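You operate a simulated robot arm through the tools that you are given. There is no shell and no other tool.

The job below is to be done with a simulated robot arm. You get a single attempt, and the scene is never put back.

JOB
Set the controls near the grey workbench. At the end: the blue rocker is switched on; the green rocker is switched on; the yellow rocker is switched on; the red rocker is switched on; whatever was shut is shut again. Leave all else as you found it, and nothing knocked over.

It is judged by the outcome, as a careful person would: the job done as asked, and still so three seconds after it is handed in. It fails if anything else is knocked over, pushed out of place, dropped, spilled or broken.

ROBOT AND FRAMES
A 7-joint arm with a two-finger parallel gripper, fixed in place. Base frame: the origin is at the foot of the arm, x ahead of it, y to its left, z up; the work surface is at about z = 3. Units: mm, degrees, N and s.
With the tool pointing down near the work surface it reaches from about 240 to 620 mm from the base axis. Its first joint turns from -66.0 to 66.0 degrees. Payload 2.6 kg.
The tool frame sits at the grasp point between the pads (the TCP): z along the fingers, y along the line on which they close. The tips reach 30 mm beyond it. Largest opening 94 mm; finger width 28, thickness 10; the body of the gripper, 50 by 96 mm, starts 55 mm behind the TCP.
Orientation is that of the tool frame in the base frame, as a unit quaternion [w, x, y, z]. With the fingers straight down and closing along the base's y, the tool's x points along the base's -x, its y along +y and its z along -z.

CONTROLS
- The arm moves only by the tool jog_arm. Its argument "moves" is a list of rows, each a list of 7 numbers: the shift along the base's x, y, z in mm, then the turn, a rotation vector about the base's x, y, z in degrees, then the finger opening in mm, from 0 to 94. In form: [[tx, ty, tz, wx, wy, wz, jaw], ...]. A call has 1 to 20 rows; each row shifts and turns the commanded pose from where the row before left it. Rows are played at 5 a second. More than 50 mm and 8.6 degrees between two rows, or a gripper value outside its range, and nothing of the call is played. Where a pose cannot be reached the arm comes as near as it can. A force on the tool above 40 N (or 10 N above the force at the start of the call, whichever is more), or a blocked arm, ends the call early, and 0.2 s more pass. The fingers move at their own pace (about 72 mm/s each) and stop on an object; they squeeze with about 43 N. The grip force told is the motor's: it shows also when the fingers shut on nothing. Time passes only in rows, and 0.2 s behind the last, so rows that do not move let the fingers close. It gives the time, the measured TCP pose, the force on the tool (base axes), the opening and the grip force at its end, in the units of the frame above (readings bear some noise), with the torque about the TCP (base axes, N m) and any sound that the robot's microphone picked up.
- Cameras (640 x 400 px; columns grow to the right, rows downward): "scene" is fixed at [39.3, 431.2, 575.5]; the picture's right is [-0.76, -0.65, 0.00], its down [-0.29, 0.34, -0.90] and it looks along [0.58, -0.68, -0.44] (base axes); focal length 355 px, centre (320, 200). "wrist" rides on the gripper at [76, 14, -102] in the tool frame; the picture's right is [-0.18, 0.98, 0.00], its down [-0.75, -0.14, -0.64] and it looks along [-0.63, -0.12, 0.77] (tool axes); focal length 243 px, centre (320, 200). There is no depth. A picture from a camera that has moved, and an enlarged one, comes with that camera's place and axes in the base frame and with its lens.
- camera(camera): a new picture of that camera. It takes no simulated time.
- inspect(camera, box): a new picture of the part [left, top, right, bottom] of that camera's present view, enlarged. It takes no simulated time.
- close_job(): hands the job in; it is judged then, once.

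Nothing tells you positions but the pictures and the camera data. Unless the task says otherwise, let go and move clear before handing in.

The tools are called as a command line: name --pt "numbers of a row" for each row, then --argument value for the rest, lists and objects as JSON in quotes. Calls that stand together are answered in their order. jog_arm: Moves the arm, as the interface text tells. Its arguments: {"type":"object","properties":{"moves":{"type":"array"}},"required":["moves"]} The other tools are called the same way: camera (camera) takes a picture; inspect (camera, box) takes an enlarged picture of a part of a camera's view; close_job () hands the job in.

At the start:

```text
clock: 0.0
position: [410.5, 116.4, 344.5]
ee_rot: [0.0, 0.0, 1.0, -0.001]
ft_force: [-0.1, 0.6, 0.2]
moment: [-0.02, -0.01, 0.04]
gripper_width: 94.0
grip_force: 0.0
```

scene: 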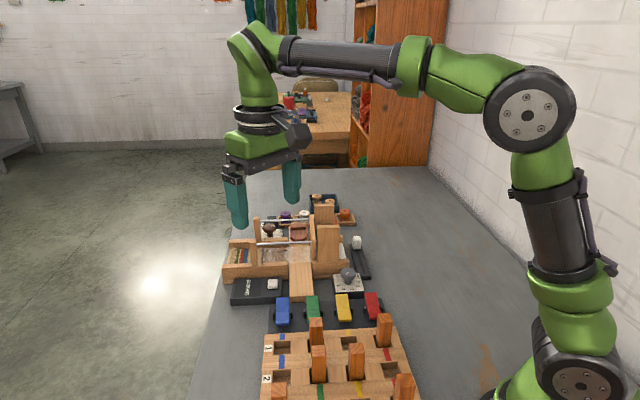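
wrist: 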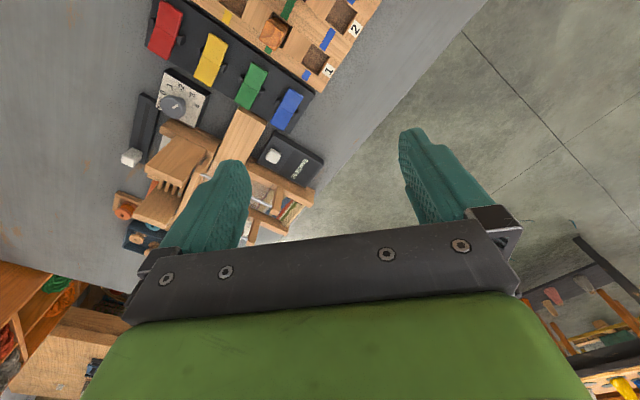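

I see a grey bench with a row of blue, green, yellow and red rockers, a wooden peg/slot board in front of them, and a dial, slider and wooden apparatus behind. I'll look closer before moving.

inspect --camera "scene" --box '[200, 260, 440, 400]'

inspect --camera "scene" --box '[200, 180, 400, 310]'

inspect --camera "wrist" --box '[100, 0, 400, 190]'

```text
2.67 times, centred on (320, 330) of scene
camera zoom: at [39.3, 431.2, 575.5], right [-0.76, -0.65, 0.0], down [-0.29, 0.34, -0.9], along [0.58, -0.68, -0.44], focal length 948 px, centre (320, -147)
```

zoom: 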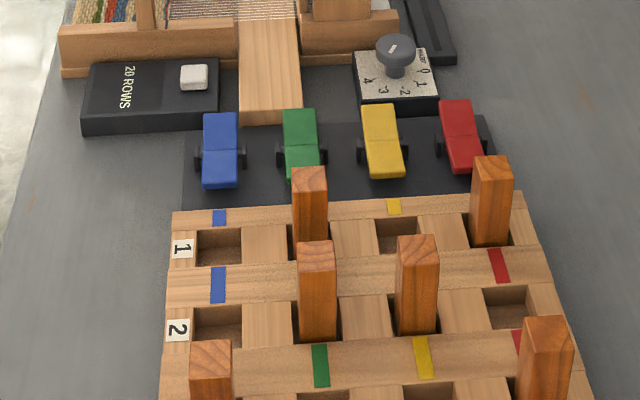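

```text
3.08 times, centred on (300, 245) of scene
camera zoom: at [39.3, 431.2, 575.5], right [-0.76, -0.65, 0.0], down [-0.29, 0.34, -0.9], along [0.58, -0.68, -0.44], focal length 1094 px, centre (382, 62)
```

zoom: 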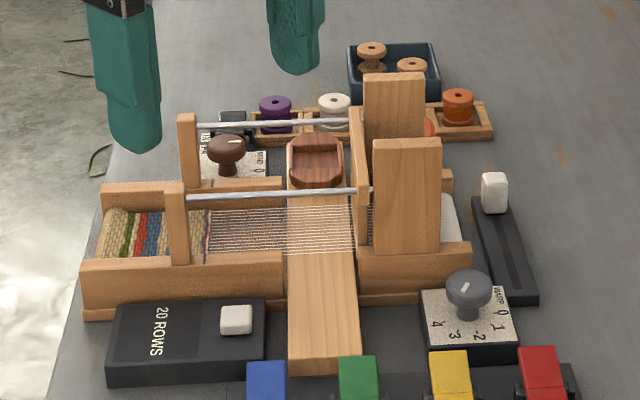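

```text
2.11 times, centred on (250, 95) of wrist
camera zoom: at [335.0, 131.1, 446.9], right [0.18, 0.98, 0.0], down [0.75, -0.14, 0.64], along [0.63, -0.12, -0.77], focal length 511 px, centre (467, 421)
```

zoom: 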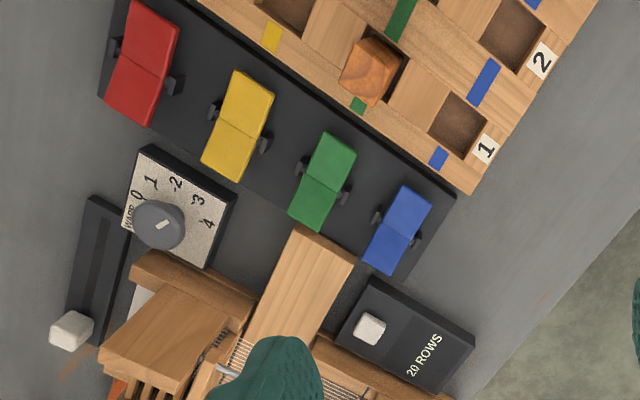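

The four rockers sit on a dark base running diagonally, from blue near (472, 47) to red near (333, -93). I need to see how each one is tilted and find any on/off marks, so I'll zoom in.

inspect --camera "scene" --box '[265, 285, 330, 335]'

inspect --camera "scene" --box '[325, 285, 390, 335]'

inspect --camera "wrist" --box '[140, 0, 240, 70]'

inspect --camera "wrist" --box '[220, 50, 320, 140]'

inspect --camera "scene" --box '[240, 310, 440, 400]'

```text
8.00 times, centred on (298, 310) of scene
camera zoom: at [39.3, 431.2, 575.5], right [-0.76, -0.65, 0.0], down [-0.29, 0.34, -0.9], along [0.58, -0.68, -0.44], focal length 2843 px, centre (500, -680)
```

zoom: 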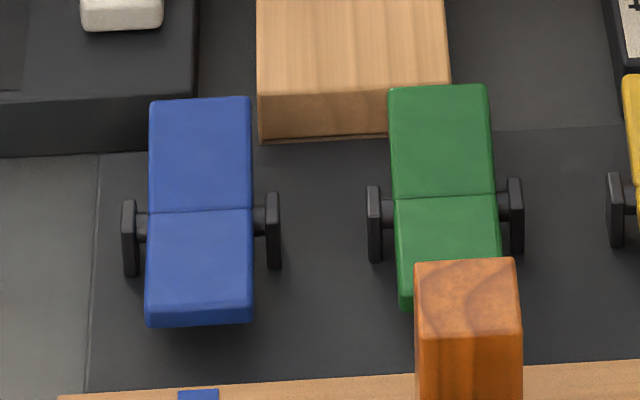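

```text
8.00 times, centred on (358, 310) of scene
camera zoom: at [39.3, 431.2, 575.5], right [-0.76, -0.65, 0.0], down [-0.29, 0.34, -0.9], along [0.58, -0.68, -0.44], focal length 2843 px, centre (20, -680)
```

zoom: 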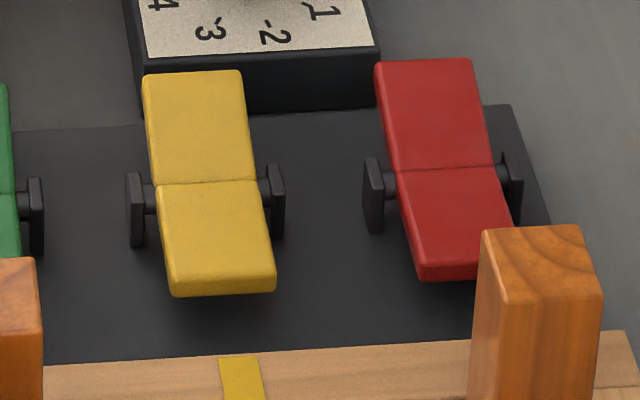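

```text
5.71 times, centred on (190, 35) of wrist
camera zoom: at [335.0, 131.1, 446.9], right [0.18, 0.98, 0.0], down [0.75, -0.14, 0.64], along [0.63, -0.12, -0.77], focal length 1386 px, centre (1063, 1143)
```

zoom: 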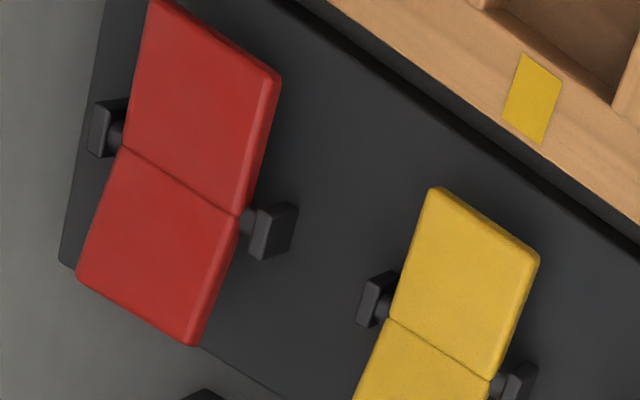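

```text
4.44 times, centred on (270, 95) of wrist
camera zoom: at [335.0, 131.1, 446.9], right [0.18, 0.98, 0.0], down [0.75, -0.14, 0.64], along [0.63, -0.12, -0.77], focal length 1078 px, centre (542, 667)
```

zoom: 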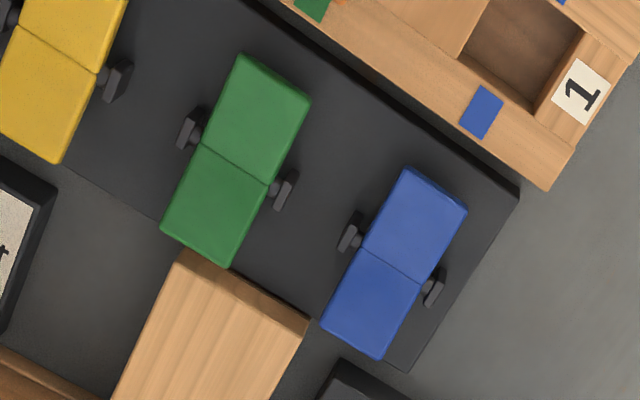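

```text
3.20 times, centred on (340, 355) of scene
camera zoom: at [39.3, 431.2, 575.5], right [-0.76, -0.65, 0.0], down [-0.29, 0.34, -0.9], along [0.58, -0.68, -0.44], focal length 1137 px, centre (256, -296)
```

zoom: 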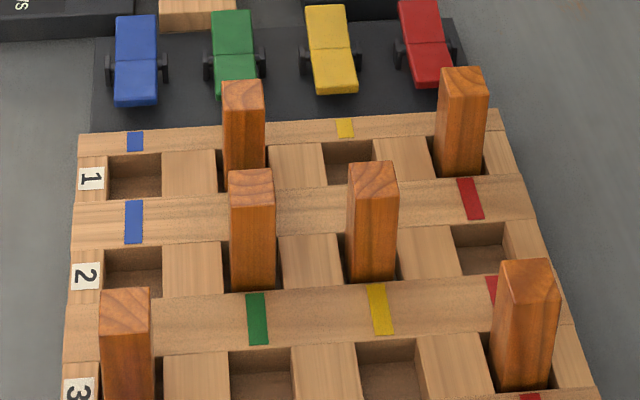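

All four rockers look tilted the same way: board-side end low and loom-side end about 10 mm higher, with pivots near z 36. Nothing covers them. I'll close the fingers, yaw -45° to line up with the row, and move to a high spot over the board for a better view.

jog_arm --pt "-11 -12 -12 0 0 -7.5 0" --pt "-11 -12 -12 0 0 -7.5 0" --pt "-11 -12 -12 0 0 -7.5 0" --pt "-11 -12 -12 0 0 -7.5 0" --pt "-11 -12 -12 0 0 -7.5 0" --pt "-11 -12 -12 0 0 -7.5 0" --pt "0 0 0 0 0 0 0"

camera --camera "wrist"

camera --camera "scene"

```text
clock: 1.6
position: [344.7, 45.2, 272.5]
ee_rot: [0.001, 0.383, 0.924, 0.001]
ft_force: [0.5, -0.2, -0.2]
moment: [-0.01, 0.01, 0.02]
gripper_width: 0.2
grip_force: 32.8
```

```text
taken
camera wrist: at [301.2, 109.4, 374.9], right [0.83, 0.56, 0.0], down [0.43, -0.63, 0.64], along [0.36, -0.53, -0.77], focal length 243 px, centre (320, 200)
```

wrist: 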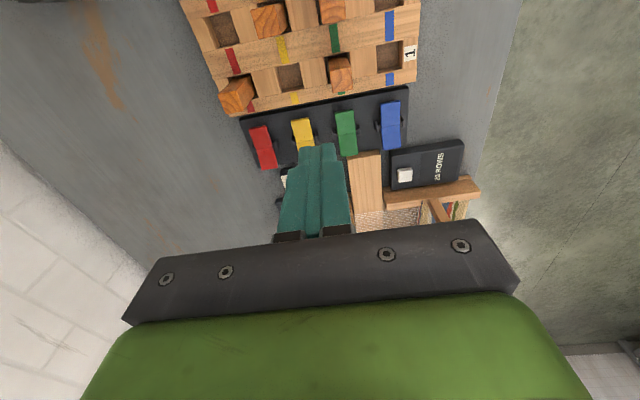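

```text
taken
```

scene: 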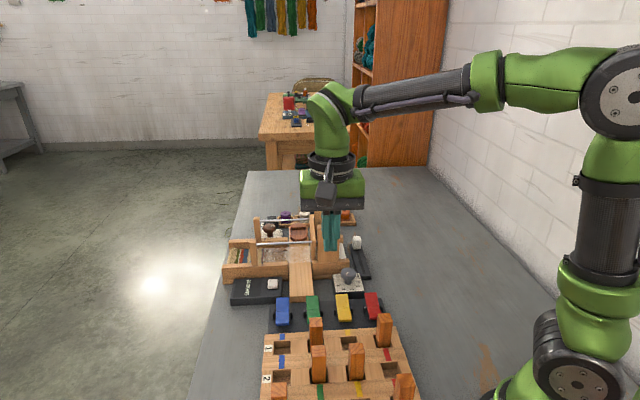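

inspect --camera "wrist" --box '[230, 80, 430, 190]'

inspect --camera "wrist" --box '[170, 0, 430, 110]'

```text
3.20 times, centred on (330, 135) of wrist
camera zoom: at [301.2, 109.4, 374.9], right [0.83, 0.56, 0.0], down [0.43, -0.63, 0.64], along [0.36, -0.53, -0.77], focal length 776 px, centre (288, 408)
```

zoom: 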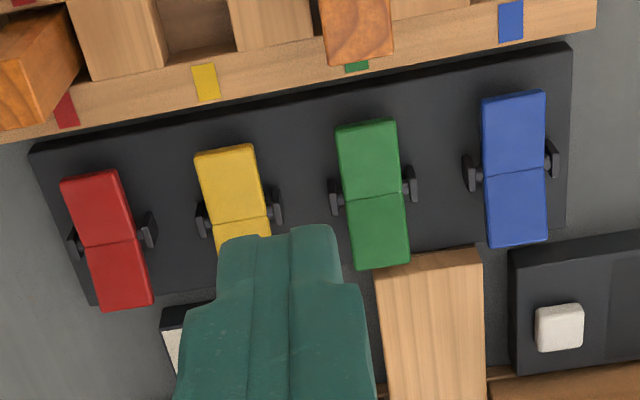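

```text
2.46 times, centred on (300, 55) of wrist
camera zoom: at [301.2, 109.4, 374.9], right [0.83, 0.56, 0.0], down [0.43, -0.63, 0.64], along [0.36, -0.53, -0.77], focal length 597 px, centre (369, 557)
```

zoom: 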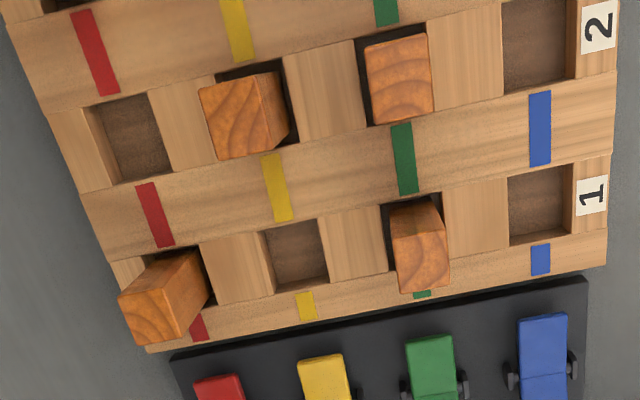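

The closer view confirms that all four rockers share the same tilt, with the loom-side half raised. Pegs are about 87 mm tall and clear of the press points. I'll move the closed fingertips above the raised half of blue, near (481, 36).

jog_arm --pt "22.7 -1.5 -16 0 0 0 0" --pt "22.7 -1.5 -16 0 0 0 0" --pt "22.7 -1.5 -16 0 0 0 0" --pt "22.7 -1.5 -16 0 0 0 0" --pt "22.7 -1.6 -20 0 0 0 0" --pt "22.8 -1.6 -20 0 0 0 0" --pt "0 0 -20 0 0 0 0" --pt "0 0 -20 0 0 0 0" --pt "0 0 -10 0 0 0 0" --pt "0 0 0 0 0 0 0"

camera --camera "wrist"

inspect --camera "scene" --box '[220, 200, 420, 340]'

```text
clock: 3.8
position: [480.9, 34.9, 118.2]
ee_rot: [0.0, 0.383, 0.924, 0.0]
ft_force: [-0.1, 0.1, -0.9]
moment: [-0.04, -0.04, -0.03]
gripper_width: 0.0
grip_force: 32.6
```

```text
taken
camera wrist: at [437.6, 99.8, 220.3], right [0.82, 0.57, 0.0], down [0.43, -0.63, 0.64], along [0.36, -0.53, -0.77], focal length 243 px, centre (320, 200)
```

wrist: 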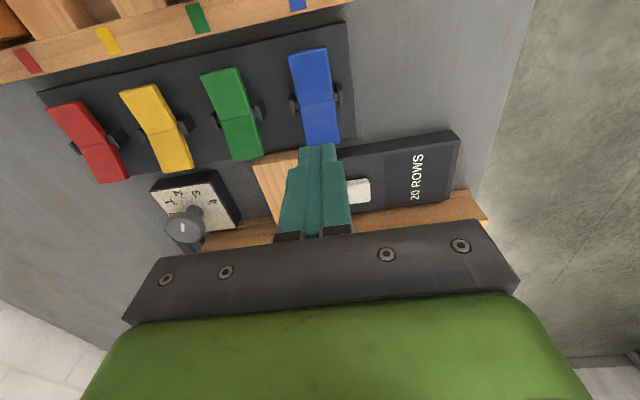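

```text
2.86 times, centred on (320, 270) of scene
camera zoom: at [39.3, 431.2, 575.5], right [-0.76, -0.65, 0.0], down [-0.29, 0.34, -0.9], along [0.58, -0.68, -0.44], focal length 1015 px, centre (320, 0)
```

zoom: 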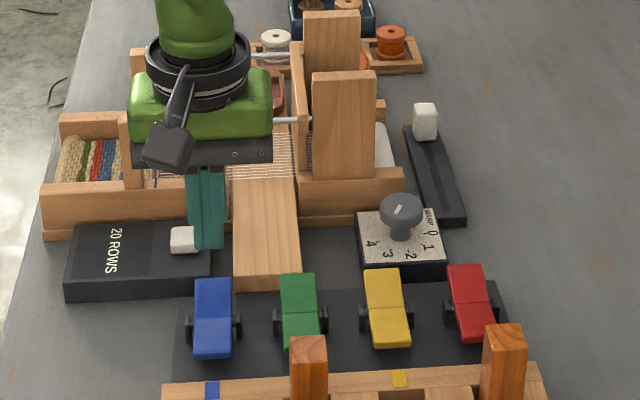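

The tips hang at z≈88 just beyond the far end of blue and lined up with it sideways. I'll shift 4 mm toward the pivot and then press slowly in small steps.

jog_arm --pt "-2.8 3.3 -15 0 0 0 0" --pt "0 0 -14 0 0 0 0" --pt "0 0 -4 0 0 0 0" --pt "0 0 -2 0 0 0 0" --pt "0 0 -2 0 0 0 0" --pt "0 0 -2 0 0 0 0" --pt "0 0 -2 0 0 0 0" --pt "0 0 -2 0 0 0 0" --pt "0 0 -2 0 0 0 0"

camera --camera "wrist"

inspect --camera "scene" --box '[240, 230, 400, 340]'

```text
clock: 5.8
position: [477.4, 37.5, 74.0]
ee_rot: [0.001, 0.382, 0.924, 0.0]
ft_force: [-1.1, -1.0, 0.2]
moment: [-0.01, 0.0, 0.07]
gripper_width: 0.2
grip_force: 33.0
```

```text
taken
camera wrist: at [435.1, 102.7, 175.8], right [0.82, 0.57, 0.0], down [0.43, -0.63, 0.64], along [0.36, -0.53, -0.77], focal length 243 px, centre (320, 200)
```

wrist: 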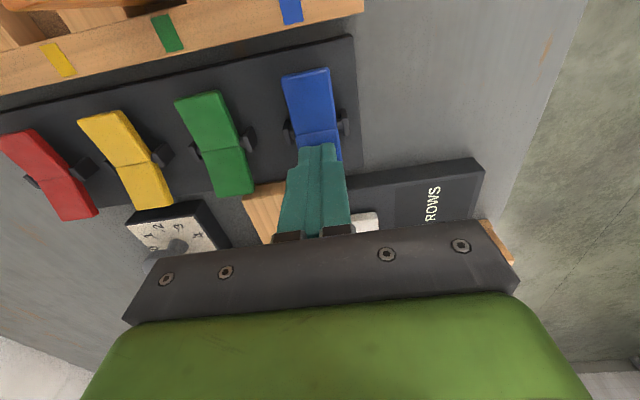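

```text
3.64 times, centred on (320, 285) of scene
camera zoom: at [39.3, 431.2, 575.5], right [-0.76, -0.65, 0.0], down [-0.29, 0.34, -0.9], along [0.58, -0.68, -0.44], focal length 1292 px, centre (320, -109)
```

zoom: 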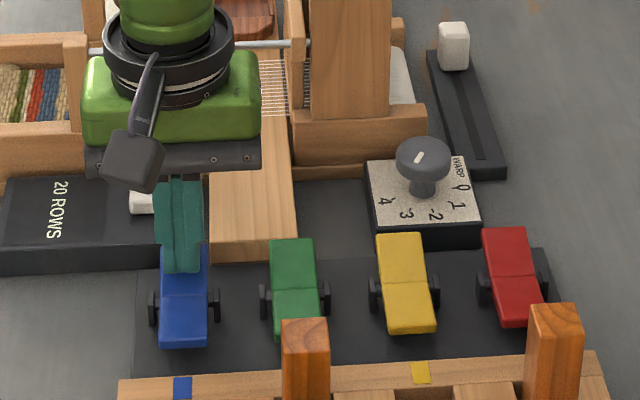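

The tips are at z≈44 with no contact force yet, and are aligned over the raised half of blue. I'll keep pressing in small steps.

jog_arm --pt "0 0 -2 0 0 0 0" --pt "0 0 -2 0 0 0 0" --pt "0 0 -2 0 0 0 0" --pt "0 0 -2 0 0 0 0"

inspect --camera "scene" --box '[240, 270, 340, 340]'

inspect --camera "wrist" --box '[240, 50, 400, 170]'

```text
clock: 6.8
position: [477.2, 36.7, 66.0]
ee_rot: [-0.001, 0.383, 0.924, 0.0]
ft_force: [0.4, 0.4, -0.8]
moment: [0.0, -0.01, 0.01]
gripper_width: 0.0
grip_force: 33.2
```

```text
5.71 times, centred on (290, 305) of scene
camera zoom: at [39.3, 431.2, 575.5], right [-0.76, -0.65, 0.0], down [-0.29, 0.34, -0.9], along [0.58, -0.68, -0.44], focal length 2031 px, centre (491, -400)
```

zoom: 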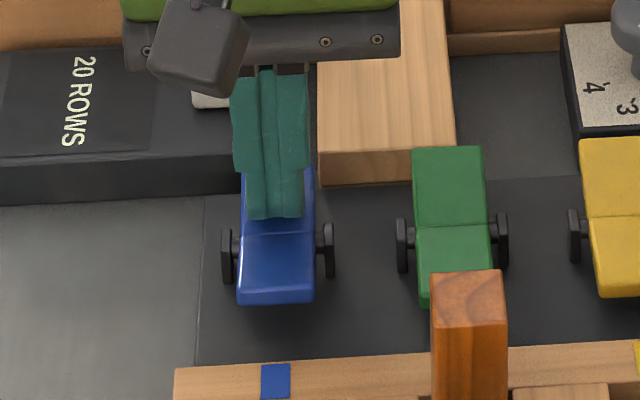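

```text
3.33 times, centred on (320, 110) of wrist
camera zoom: at [434.8, 103.0, 167.7], right [0.82, 0.57, 0.0], down [0.43, -0.63, 0.64], along [0.36, -0.53, -0.77], focal length 809 px, centre (320, 500)
```

zoom: 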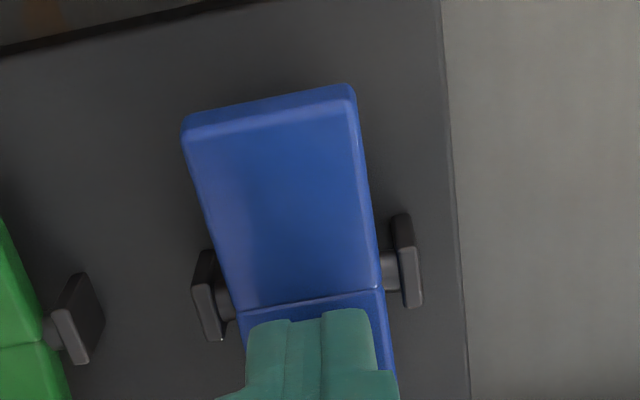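

Blue's board-side half has risen and the force is near zero, so it seems to have snapped over. I'll raise clear and check it.

jog_arm --pt "0 0 10 0 0 0 0" --pt "0 0 20 0 0 0 0" --pt "0 0 22 0 0 0 0" --pt "-8 -8 0 0 0 0 0" --pt "-12 -12 0 0 0 0 0" --pt "-12 -12 0 0 0 0 0" --pt "-12 -12 0 0 0 0 0" --pt "0 0 0 0 0 0 0"

inspect --camera "scene" --box '[240, 240, 400, 340]'

inspect --camera "wrist" --box '[160, 20, 480, 220]'

```text
clock: 8.6
position: [434.3, -6.1, 116.8]
ee_rot: [0.0, 0.382, 0.924, 0.0]
ft_force: [-0.8, 0.8, -0.8]
moment: [0.01, 0.0, 0.03]
gripper_width: 0.1
grip_force: 32.6
```

```text
4.00 times, centred on (320, 290) of scene
camera zoom: at [39.3, 431.2, 575.5], right [-0.76, -0.65, 0.0], down [-0.29, 0.34, -0.9], along [0.58, -0.68, -0.44], focal length 1422 px, centre (320, -160)
```

zoom: 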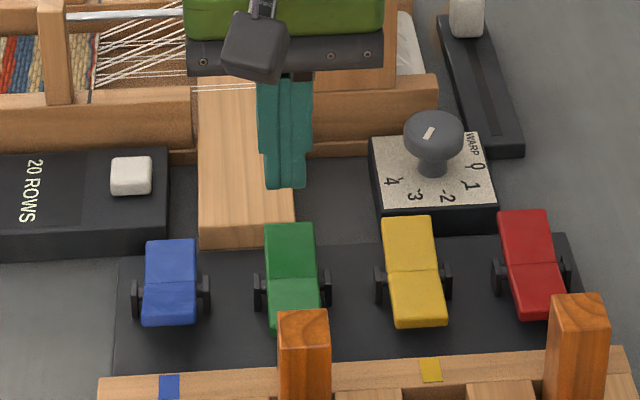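

```text
2.00 times, centred on (320, 120) of wrist
camera zoom: at [390.4, 59.0, 219.9], right [0.82, 0.57, 0.0], down [0.43, -0.63, 0.64], along [0.36, -0.53, -0.77], focal length 485 px, centre (320, 360)
```

zoom: 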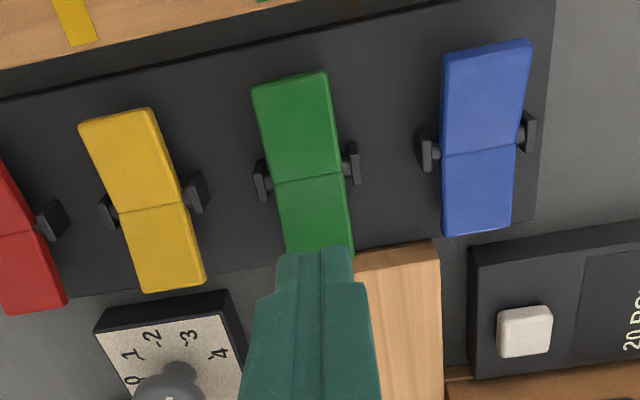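

Blue has stayed flipped with its loom side down, and the loom's threads look different, as if a shaft has lifted. I'll check the loom before going on.

inspect --camera "scene" --box '[215, 190, 375, 290]'

```text
4.00 times, centred on (295, 240) of scene
camera zoom: at [39.3, 431.2, 575.5], right [-0.76, -0.65, 0.0], down [-0.29, 0.34, -0.9], along [0.58, -0.68, -0.44], focal length 1422 px, centre (420, 40)
```

zoom: 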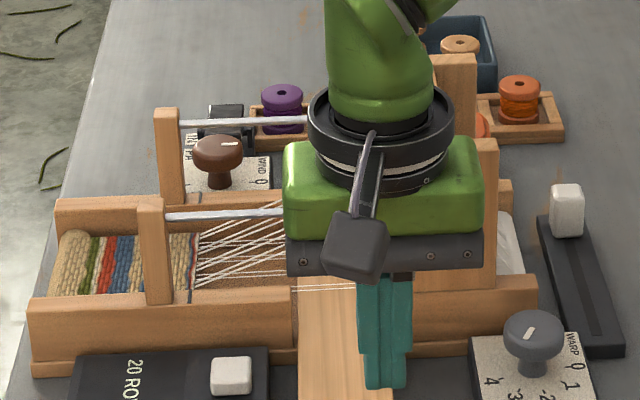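

Some of the loom's threads have lifted, so blue is on and pressing the loom side is the right direction. I'll repeat the same press on green, near (433, -8.5).

jog_arm --pt "-1.5 -2.7 -15 0 0 0 0" --pt "0 0 -14 0 0 0 0" --pt "0 0 -4 0 0 0 0" --pt "0 0 -2 0 0 0 0" --pt "0 0 -2 0 0 0 0" --pt "0 0 -2 0 0 0 0" --pt "0 0 -2 0 0 0 0" --pt "0 0 -2 0 0 0 0" --pt "0 0 -2 0 0 0 0" --pt "0 0 -2 0 0 0 0" --pt "0 0 -2 0 0 0 0" --pt "0 0 -2 0 0 0 0" --pt "0 0 0 0 0 0 0"

inspect --camera "wrist" --box '[160, 20, 480, 220]'

inspect --camera "scene" --box '[240, 250, 384, 340]'

```text
clock: 11.4
position: [432.8, -7.7, 66.7]
ee_rot: [0.0, 0.383, 0.924, 0.0]
ft_force: [1.0, -0.3, -0.3]
moment: [-0.01, -0.04, 0.03]
gripper_width: 0.0
grip_force: 33.4
```

```text
2.00 times, centred on (320, 120) of wrist
camera zoom: at [389.2, 56.2, 169.1], right [0.82, 0.57, 0.0], down [0.43, -0.63, 0.64], along [0.36, -0.53, -0.77], focal length 485 px, centre (320, 360)
```

zoom: 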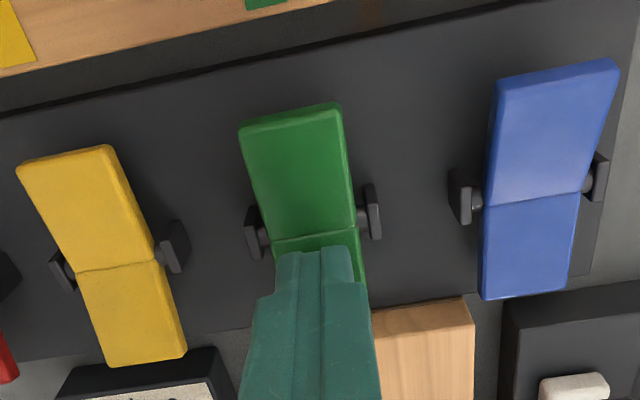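

```text
4.44 times, centred on (312, 295) of scene
camera zoom: at [39.3, 431.2, 575.5], right [-0.76, -0.65, 0.0], down [-0.29, 0.34, -0.9], along [0.58, -0.68, -0.44], focal length 1580 px, centre (356, -222)
```

zoom: 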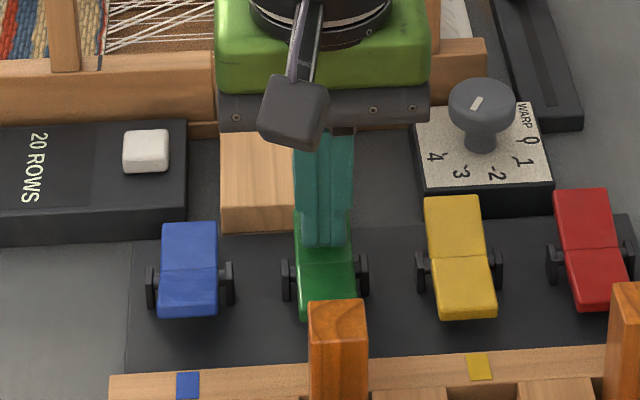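

Green has flipped too. Next I'll raise, shift to yellow near (388, -53), and press it the same way.

jog_arm --pt "0 0 10 0 0 0 0" --pt "0 0 20 0 0 0 0" --pt "0 0 20 0 0 0 0" --pt "-9 -9 0 0 0 0 0" --pt "-12 -12 0 0 0 0 0" --pt "-12 -12.2 0 0 0 0 0" --pt "-12 -12.2 0 0 0 0 0" --pt "0 0 0 0 0 0 0"

inspect --camera "wrist" --box '[160, 20, 480, 220]'

inspect --camera "scene" --box '[240, 240, 400, 340]'

```text
clock: 13.2
position: [387.7, -53.3, 116.3]
ee_rot: [0.0, 0.382, 0.924, 0.0]
ft_force: [-0.6, 0.6, -0.1]
moment: [0.05, 0.0, 0.04]
gripper_width: 0.1
grip_force: 32.7
```

```text
2.00 times, centred on (320, 120) of wrist
camera zoom: at [344.2, 10.9, 218.9], right [0.82, 0.57, 0.0], down [0.43, -0.63, 0.64], along [0.36, -0.53, -0.77], focal length 485 px, centre (320, 360)
```

zoom: 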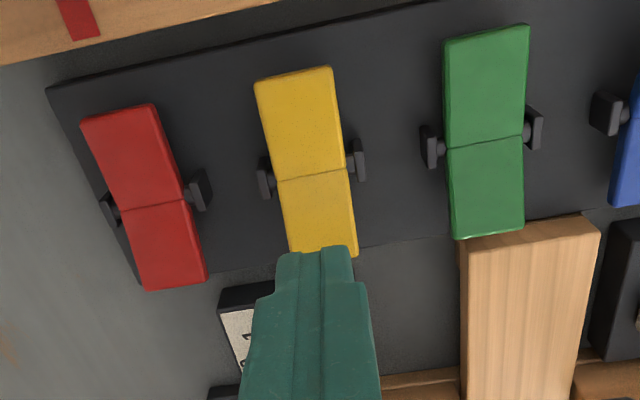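

```text
4.00 times, centred on (320, 290) of scene
camera zoom: at [39.3, 431.2, 575.5], right [-0.76, -0.65, 0.0], down [-0.29, 0.34, -0.9], along [0.58, -0.68, -0.44], focal length 1422 px, centre (320, -160)
```

zoom: 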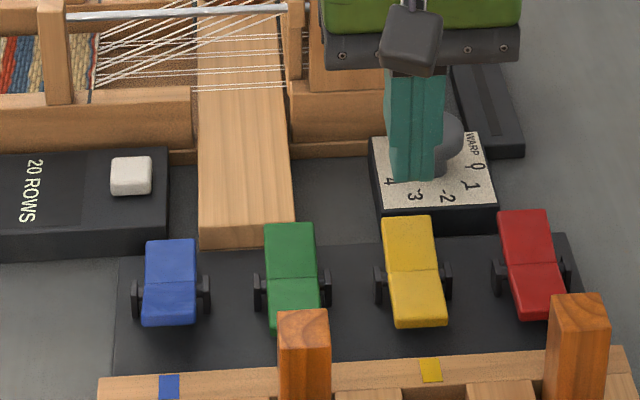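

Yellow is lined up next, but in the scene view green's far half looks long, as if it sprang back. I'll check that before pressing yellow.

inspect --camera "scene" --box '[265, 285, 330, 335]'

inspect --camera "wrist" --box '[360, 20, 480, 150]'

inspect --camera "scene" --box '[215, 190, 375, 290]'

```text
8.00 times, centred on (298, 310) of scene
camera zoom: at [39.3, 431.2, 575.5], right [-0.76, -0.65, 0.0], down [-0.29, 0.34, -0.9], along [0.58, -0.68, -0.44], focal length 2843 px, centre (500, -680)
```

zoom: 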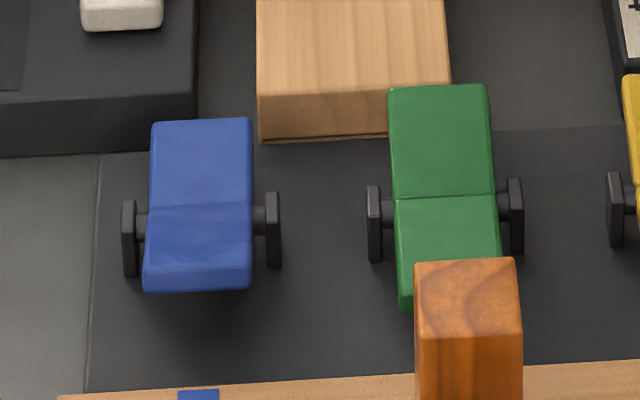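

```text
3.08 times, centred on (420, 85) of wrist
camera zoom: at [344.2, 10.9, 218.9], right [0.82, 0.57, 0.0], down [0.43, -0.63, 0.64], along [0.36, -0.53, -0.77], focal length 746 px, centre (12, 554)
```

zoom: 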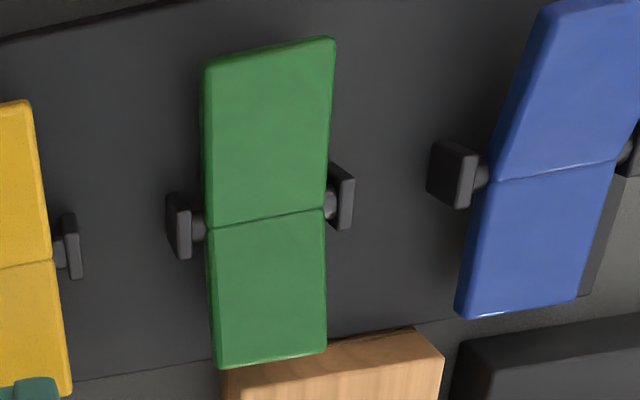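

```text
4.00 times, centred on (295, 240) of scene
camera zoom: at [39.3, 431.2, 575.5], right [-0.76, -0.65, 0.0], down [-0.29, 0.34, -0.9], along [0.58, -0.68, -0.44], focal length 1422 px, centre (420, 40)
```

zoom: 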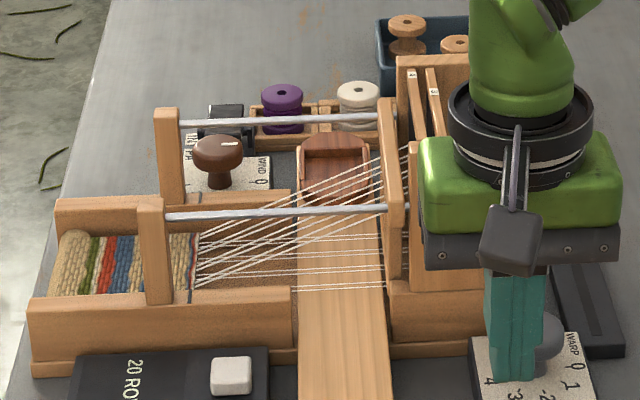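

Green sprang back to its original tilt, so that press didn't reach the latch point. I'll return to green and press a few millimetres deeper, watching the force.

jog_arm --pt "12 12.2 0 0 0 0 0" --pt "12 12.2 0 0 0 0 0" --pt "12 12 0 0 0 0 0" --pt "9.5 8.5 0 0 0 0 0" --pt "0 0 -15 0 0 0 0" --pt "0 0 -15 0 0 0 0" --pt "0 0 -6 0 0 0 0" --pt "0 0 -4 0 0 0 0" --pt "0 0 -3 0 0 0 0" --pt "0 0 -3 0 0 0 0" --pt "0 0 -2 0 0 0 0" --pt "0 0 -1.5 0 0 0 0" --pt "0 0 -1.5 0 0 0 0" --pt "0 0 -1 0 0 0 0"

inspect --camera "wrist" --box '[240, 50, 400, 170]'

inspect --camera "scene" --box '[265, 285, 330, 335]'

```text
clock: 16.2
position: [432.3, -9.2, 65.0]
ee_rot: [0.0, 0.383, 0.924, 0.0]
ft_force: [0.6, 0.7, 0.4]
moment: [-0.02, -0.01, 0.01]
gripper_width: 0.1
grip_force: 32.7
```

```text
3.33 times, centred on (320, 110) of wrist
camera zoom: at [389.9, 55.8, 166.9], right [0.82, 0.57, 0.0], down [0.43, -0.63, 0.64], along [0.36, -0.53, -0.77], focal length 809 px, centre (320, 500)
```

zoom: 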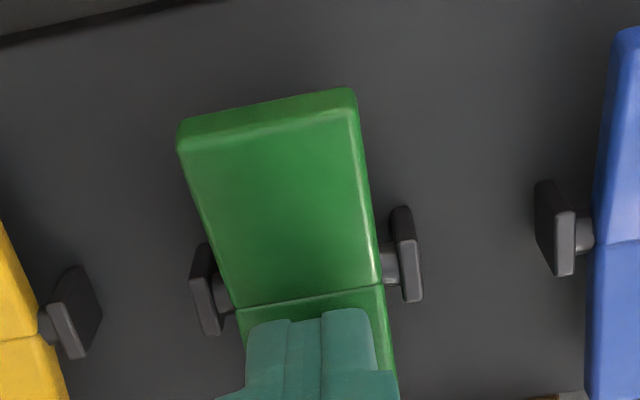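

```text
8.00 times, centred on (298, 310) of scene
camera zoom: at [39.3, 431.2, 575.5], right [-0.76, -0.65, 0.0], down [-0.29, 0.34, -0.9], along [0.58, -0.68, -0.44], focal length 2843 px, centre (500, -680)
```

zoom: 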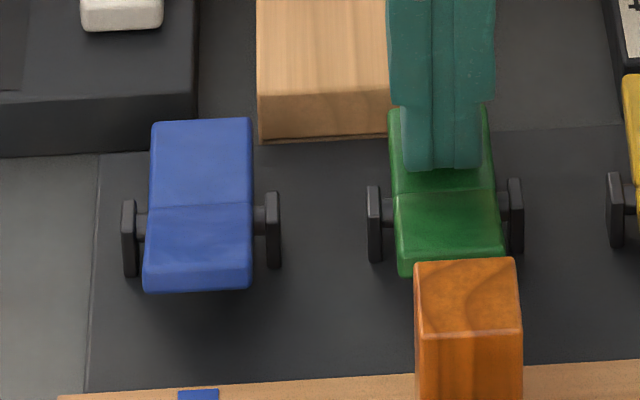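

Green now shows the same shape as blue while held. I'll press a bit deeper until I feel a firm stop, then raise straight up and recheck.

jog_arm --pt "0 0 -1 0 0 0 0" --pt "0 0 -1 0 0 0 0" --pt "0 0 -1 0 0 0 0" --pt "0 0 0 0 0 0 0"

inspect --camera "scene" --box '[265, 285, 330, 335]'

```text
clock: 17.2
position: [433.9, -9.2, 63.2]
ee_rot: [0.001, 0.382, 0.924, 0.0]
ft_force: [-2.7, -1.8, 14.4]
moment: [0.08, 0.23, 0.02]
gripper_width: 0.0
grip_force: 33.3
```

```text
8.00 times, centred on (298, 310) of scene
camera zoom: at [39.3, 431.2, 575.5], right [-0.76, -0.65, 0.0], down [-0.29, 0.34, -0.9], along [0.58, -0.68, -0.44], focal length 2843 px, centre (500, -680)
```

zoom: 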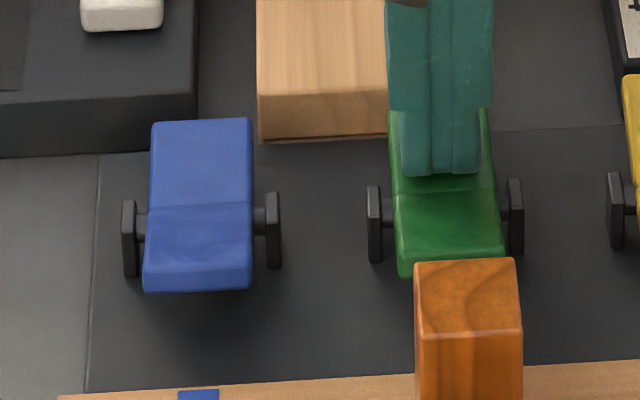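

It reached a firm stop at about 14 N. I'll raise straight up and see whether green stays on.

jog_arm --pt "0 0 4 0 0 0 0" --pt "0 0 8 0 0 0 0" --pt "0 0 20 0 0 0 0" --pt "0 0 20 0 0 0 0" --pt "0 0 0 0 0 0 0"

inspect --camera "scene" --box '[265, 285, 330, 335]'

inspect --camera "wrist" --box '[160, 20, 480, 220]'

```text
clock: 18.4
position: [433.1, -10.1, 114.4]
ee_rot: [0.0, 0.382, 0.924, 0.001]
ft_force: [-0.5, 0.2, -0.1]
moment: [0.0, -0.01, 0.02]
gripper_width: 0.0
grip_force: 33.2
```

```text
8.00 times, centred on (298, 310) of scene
camera zoom: at [39.3, 431.2, 575.5], right [-0.76, -0.65, 0.0], down [-0.29, 0.34, -0.9], along [0.58, -0.68, -0.44], focal length 2843 px, centre (500, -680)
```

zoom: 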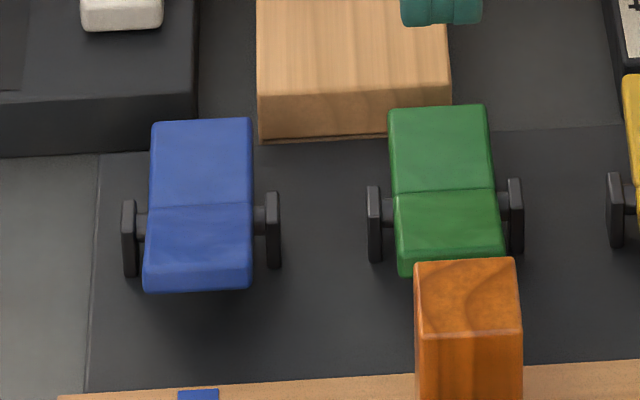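

```text
2.00 times, centred on (320, 120) of wrist
camera zoom: at [389.6, 55.9, 216.1], right [0.82, 0.57, 0.0], down [0.43, -0.63, 0.64], along [0.36, -0.53, -0.77], focal length 485 px, centre (320, 360)
```

zoom: 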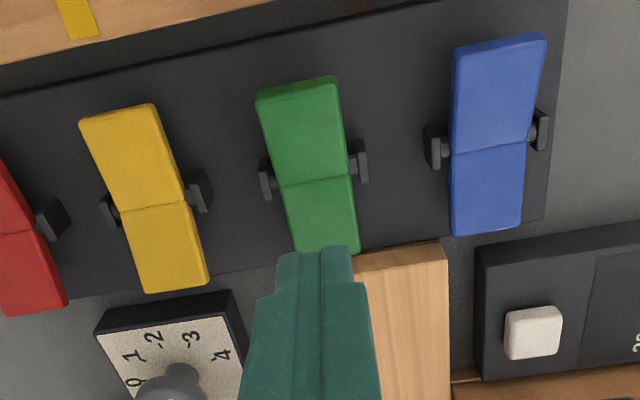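

Green now stays on, matching blue. Moving to yellow, with the same deeper press to a gentle stop.

jog_arm --pt "-9 -9 0 0 0 0 0" --pt "-12 -12 0 0 0 0 0" --pt "-12 -12 0 0 0 0 0" --pt "-12 -11.6 0 0 0 0 0" --pt "0 0 -14 0 0 0 0" --pt "0 0 -14 0 0 0 0" --pt "0 0 -6 0 0 0 0" --pt "0 0 -4 0 0 0 0" --pt "0 0 -3 0 0 0 0" --pt "0 0 -3 0 0 0 0" --pt "0 0 -2 0 0 0 0" --pt "0 0 -1.5 0 0 0 0" --pt "0 0 -1.5 0 0 0 0" --pt "0 0 -1 0 0 0 0"

inspect --camera "scene" --box '[325, 285, 390, 335]'

inspect --camera "wrist" --box '[240, 50, 400, 170]'

```text
clock: 21.4
position: [388.6, -51.8, 62.9]
ee_rot: [0.0, 0.383, 0.924, 0.0]
ft_force: [-0.5, 0.3, -0.4]
moment: [0.01, 0.03, -0.04]
gripper_width: 0.0
grip_force: 33.1
```

```text
8.00 times, centred on (358, 310) of scene
camera zoom: at [39.3, 431.2, 575.5], right [-0.76, -0.65, 0.0], down [-0.29, 0.34, -0.9], along [0.58, -0.68, -0.44], focal length 2843 px, centre (20, -680)
```

zoom: 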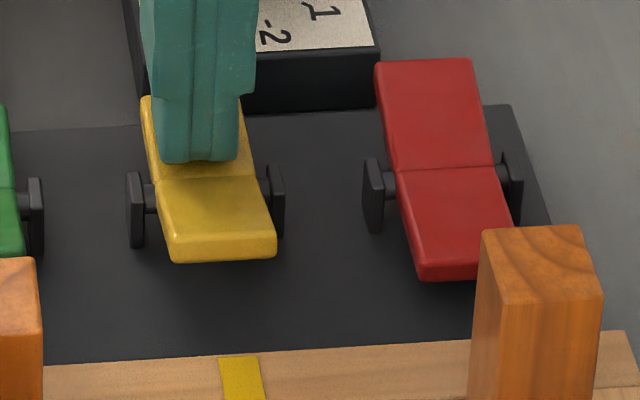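

```text
3.33 times, centred on (320, 110) of wrist
camera zoom: at [344.8, 11.4, 165.3], right [0.82, 0.57, 0.0], down [0.43, -0.63, 0.64], along [0.36, -0.53, -0.77], focal length 809 px, centre (320, 500)
```

zoom: 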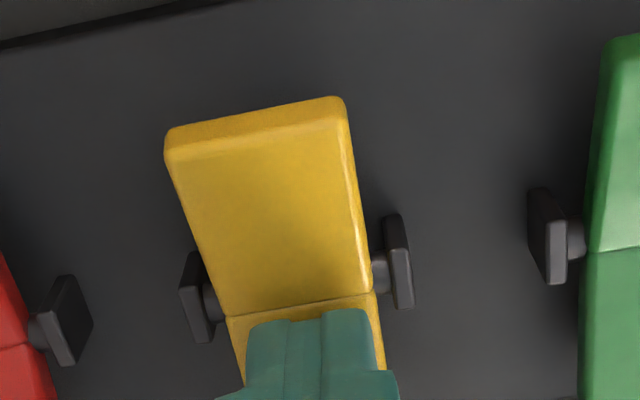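

Yellow has tipped over. I'll press a touch more to be sure it latches, then raise and check.

jog_arm --pt "0 0 -1 0 0 0 0" --pt "0 0 -1 0 0 0 0" --pt "0 0 0 0 0 0 0"

jog_arm --pt "0 0 4 0 0 0 0" --pt "0 0 8 0 0 0 0" --pt "0 0 20 0 0 0 0" --pt "0 0 20 0 0 0 0" --pt "0 0 0 0 0 0 0"

inspect --camera "scene" --box '[325, 285, 390, 335]'

inspect --camera "wrist" --box '[160, 20, 480, 220]'

```text
clock: 22.2
position: [389.1, -53.8, 63.2]
ee_rot: [0.001, 0.382, 0.924, 0.001]
ft_force: [-3.0, 0.8, 18.9]
moment: [0.2, 0.27, 0.04]
gripper_width: 0.0
grip_force: 33.3
```

```text
clock: 23.4
position: [387.1, -52.4, 113.4]
ee_rot: [0.0, 0.383, 0.924, 0.0]
ft_force: [-0.4, -0.6, 0.9]
moment: [-0.04, -0.01, 0.04]
gripper_width: 0.3
grip_force: 32.8
```

```text
8.00 times, centred on (358, 310) of scene
camera zoom: at [39.3, 431.2, 575.5], right [-0.76, -0.65, 0.0], down [-0.29, 0.34, -0.9], along [0.58, -0.68, -0.44], focal length 2843 px, centre (20, -680)
```

zoom: 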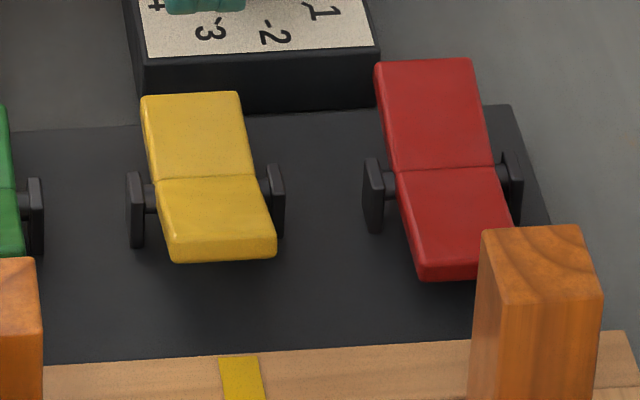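

```text
2.00 times, centred on (320, 120) of wrist
camera zoom: at [344.7, 11.0, 215.8], right [0.82, 0.57, 0.0], down [0.43, -0.63, 0.64], along [0.36, -0.53, -0.77], focal length 485 px, centre (320, 360)
```

zoom: 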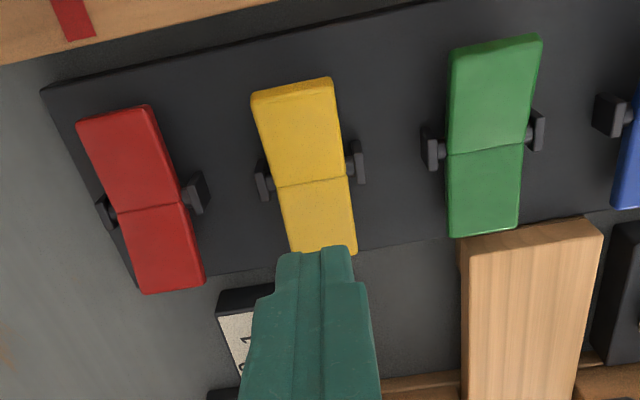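

Yellow is on and holding. Now red, near (343, -99).

jog_arm --pt "-9 -9 0 0 0 0 0" --pt "-12 -12 0 0 0 0 0" --pt "-12 -12.2 0 0 0 0 0" --pt "-12 -12.2 0 0 0 0 0" --pt "0 0 -14 0 0 0 0" --pt "0 0 -14 0 0 0 0" --pt "0 0 -6 0 0 0 0" --pt "0 0 -4 0 0 0 0" --pt "0 0 -3 0 0 0 0" --pt "0 0 -3 0 0 0 0" --pt "0 0 -2 0 0 0 0" --pt "0 0 -1.5 0 0 0 0" --pt "0 0 -1.5 0 0 0 0" --pt "0 0 -1 0 0 0 0"

inspect --camera "scene" --box '[325, 285, 390, 335]'

inspect --camera "wrist" --box '[240, 50, 400, 170]'

```text
clock: 26.4
position: [343.8, -97.9, 64.4]
ee_rot: [0.0, 0.383, 0.924, 0.0]
ft_force: [-0.2, -1.0, -0.1]
moment: [0.04, -0.02, 0.01]
gripper_width: 0.2
grip_force: 32.9
```

```text
8.00 times, centred on (358, 310) of scene
camera zoom: at [39.3, 431.2, 575.5], right [-0.76, -0.65, 0.0], down [-0.29, 0.34, -0.9], along [0.58, -0.68, -0.44], focal length 2843 px, centre (20, -680)
```

zoom: 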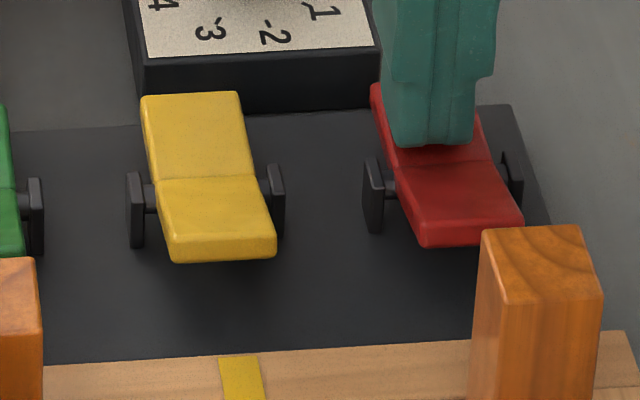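

```text
3.33 times, centred on (320, 110) of wrist
camera zoom: at [299.9, -34.1, 165.9], right [0.82, 0.57, 0.0], down [0.43, -0.63, 0.64], along [0.36, -0.53, -0.77], focal length 809 px, centre (320, 500)
```

zoom: 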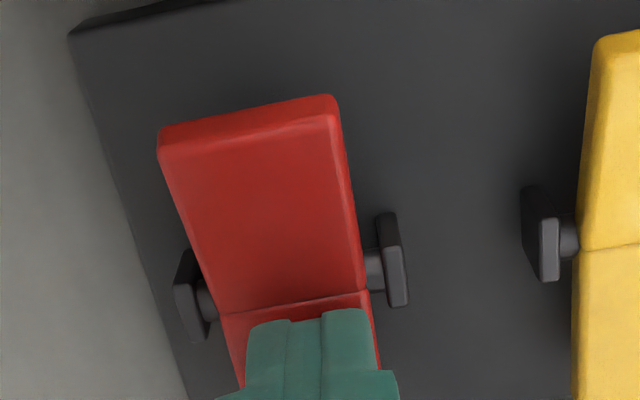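

Red has tipped over as well. I'll press slightly more to seat it, then raise well clear and check everything.

jog_arm --pt "0 0 -1 0 0 0 0" --pt "0 0 -1 0 0 0 0" --pt "0 0 0 0 0 0 0"

jog_arm --pt "0 0 4 0 0 0 0" --pt "0 0 8 0 0 0 0" --pt "0 0 20 0 0 0 0" --pt "0 0 30 0 0 0 0" --pt "0 0 40 0 0 0 0" --pt "0 0 40 0 0 0 0" --pt "-5 15 40 0 0 0 0" --pt "-5 25 30 0 0 0 0" --pt "0 0 0 0 0 0 0"

camera --camera "scene"

inspect --camera "scene" --box '[260, 280, 400, 340]'

camera --camera "wrist"

inspect --camera "scene" --box '[200, 180, 400, 310]'

```text
clock: 27.2
position: [343.5, -99.2, 62.9]
ee_rot: [0.001, 0.383, 0.924, 0.0]
ft_force: [-2.6, 0.6, 17.2]
moment: [0.13, 0.27, -0.01]
gripper_width: 0.1
grip_force: 32.6
```

```text
clock: 29.2
position: [333.1, -58.3, 273.5]
ee_rot: [0.0, 0.383, 0.924, 0.0]
ft_force: [0.2, 0.7, 0.3]
moment: [-0.02, 0.03, -0.04]
gripper_width: 0.1
grip_force: 32.7
```

```text
taken
```

scene: 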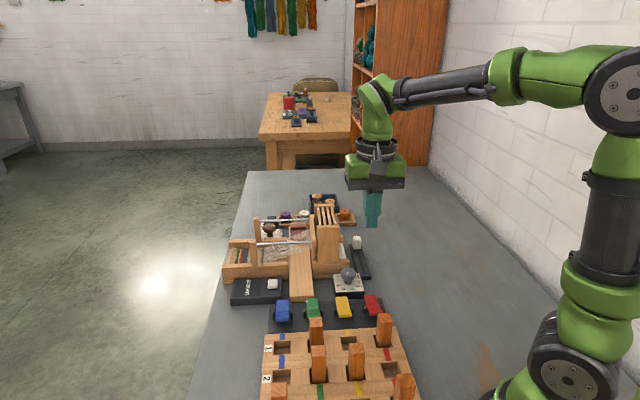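

```text
4.57 times, centred on (330, 310) of scene
camera zoom: at [39.3, 431.2, 575.5], right [-0.76, -0.65, 0.0], down [-0.29, 0.34, -0.9], along [0.58, -0.68, -0.44], focal length 1625 px, centre (274, -303)
```

zoom: 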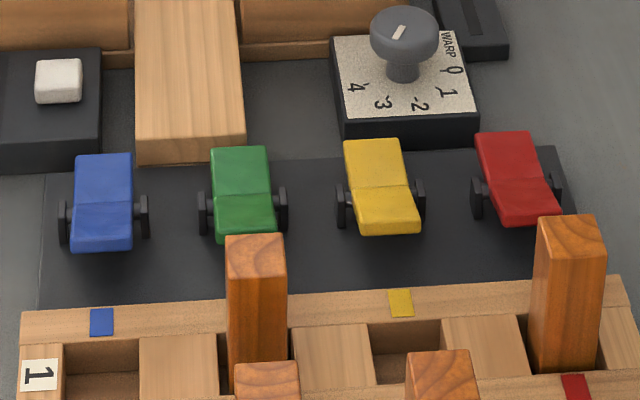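

```text
taken
camera wrist: at [290.0, 6.3, 376.4], right [0.82, 0.57, 0.0], down [0.43, -0.63, 0.64], along [0.36, -0.53, -0.77], focal length 243 px, centre (320, 200)
```

wrist: 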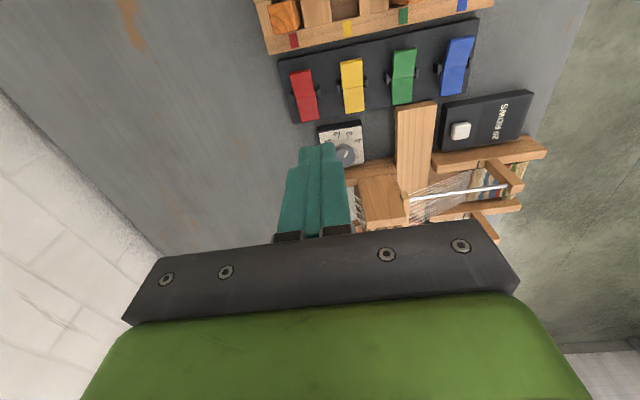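

```text
3.08 times, centred on (300, 245) of scene
camera zoom: at [39.3, 431.2, 575.5], right [-0.76, -0.65, 0.0], down [-0.29, 0.34, -0.9], along [0.58, -0.68, -0.44], focal length 1094 px, centre (382, 62)
```

zoom: 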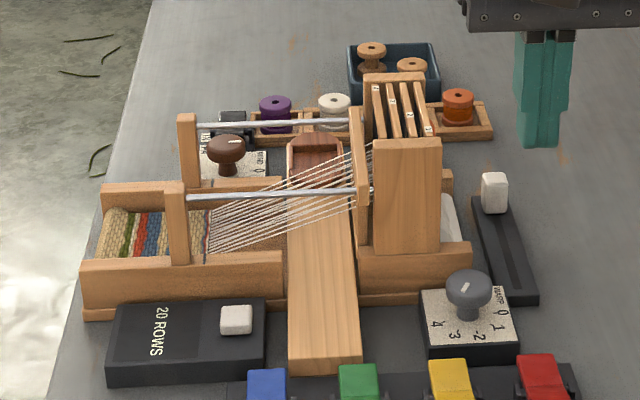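

All four rockers now hold with their loom sides down, and all four heddle frames on the loom are raised. The dials, slider, button, shuttle, spools and pegs look as they did at the start. I opened nothing, so nothing needs shutting, and the arm is clear, so I'm handing in.

close_job

```text
The job is handed in.
```

The blue, green, yellow and red rockers are all switched on, and the job is handed in. After I pulled the arm clear, all four were holding with their loom sides down. All four heddle frames on the loom had also risen, which is how I took "on" to be confirmed, since the rockers carry no on/off marks.

- **Green:** it sprang back after the first press. I pressed it again, deeper, and it held. I used the same deeper press on yellow and red.
- **Everything else:** I opened nothing, so nothing needed shutting. The dials, slider, button, pegs, spools and shuttle looked unchanged in the last pictures. The loom's threads moved only because the rockers lift them.
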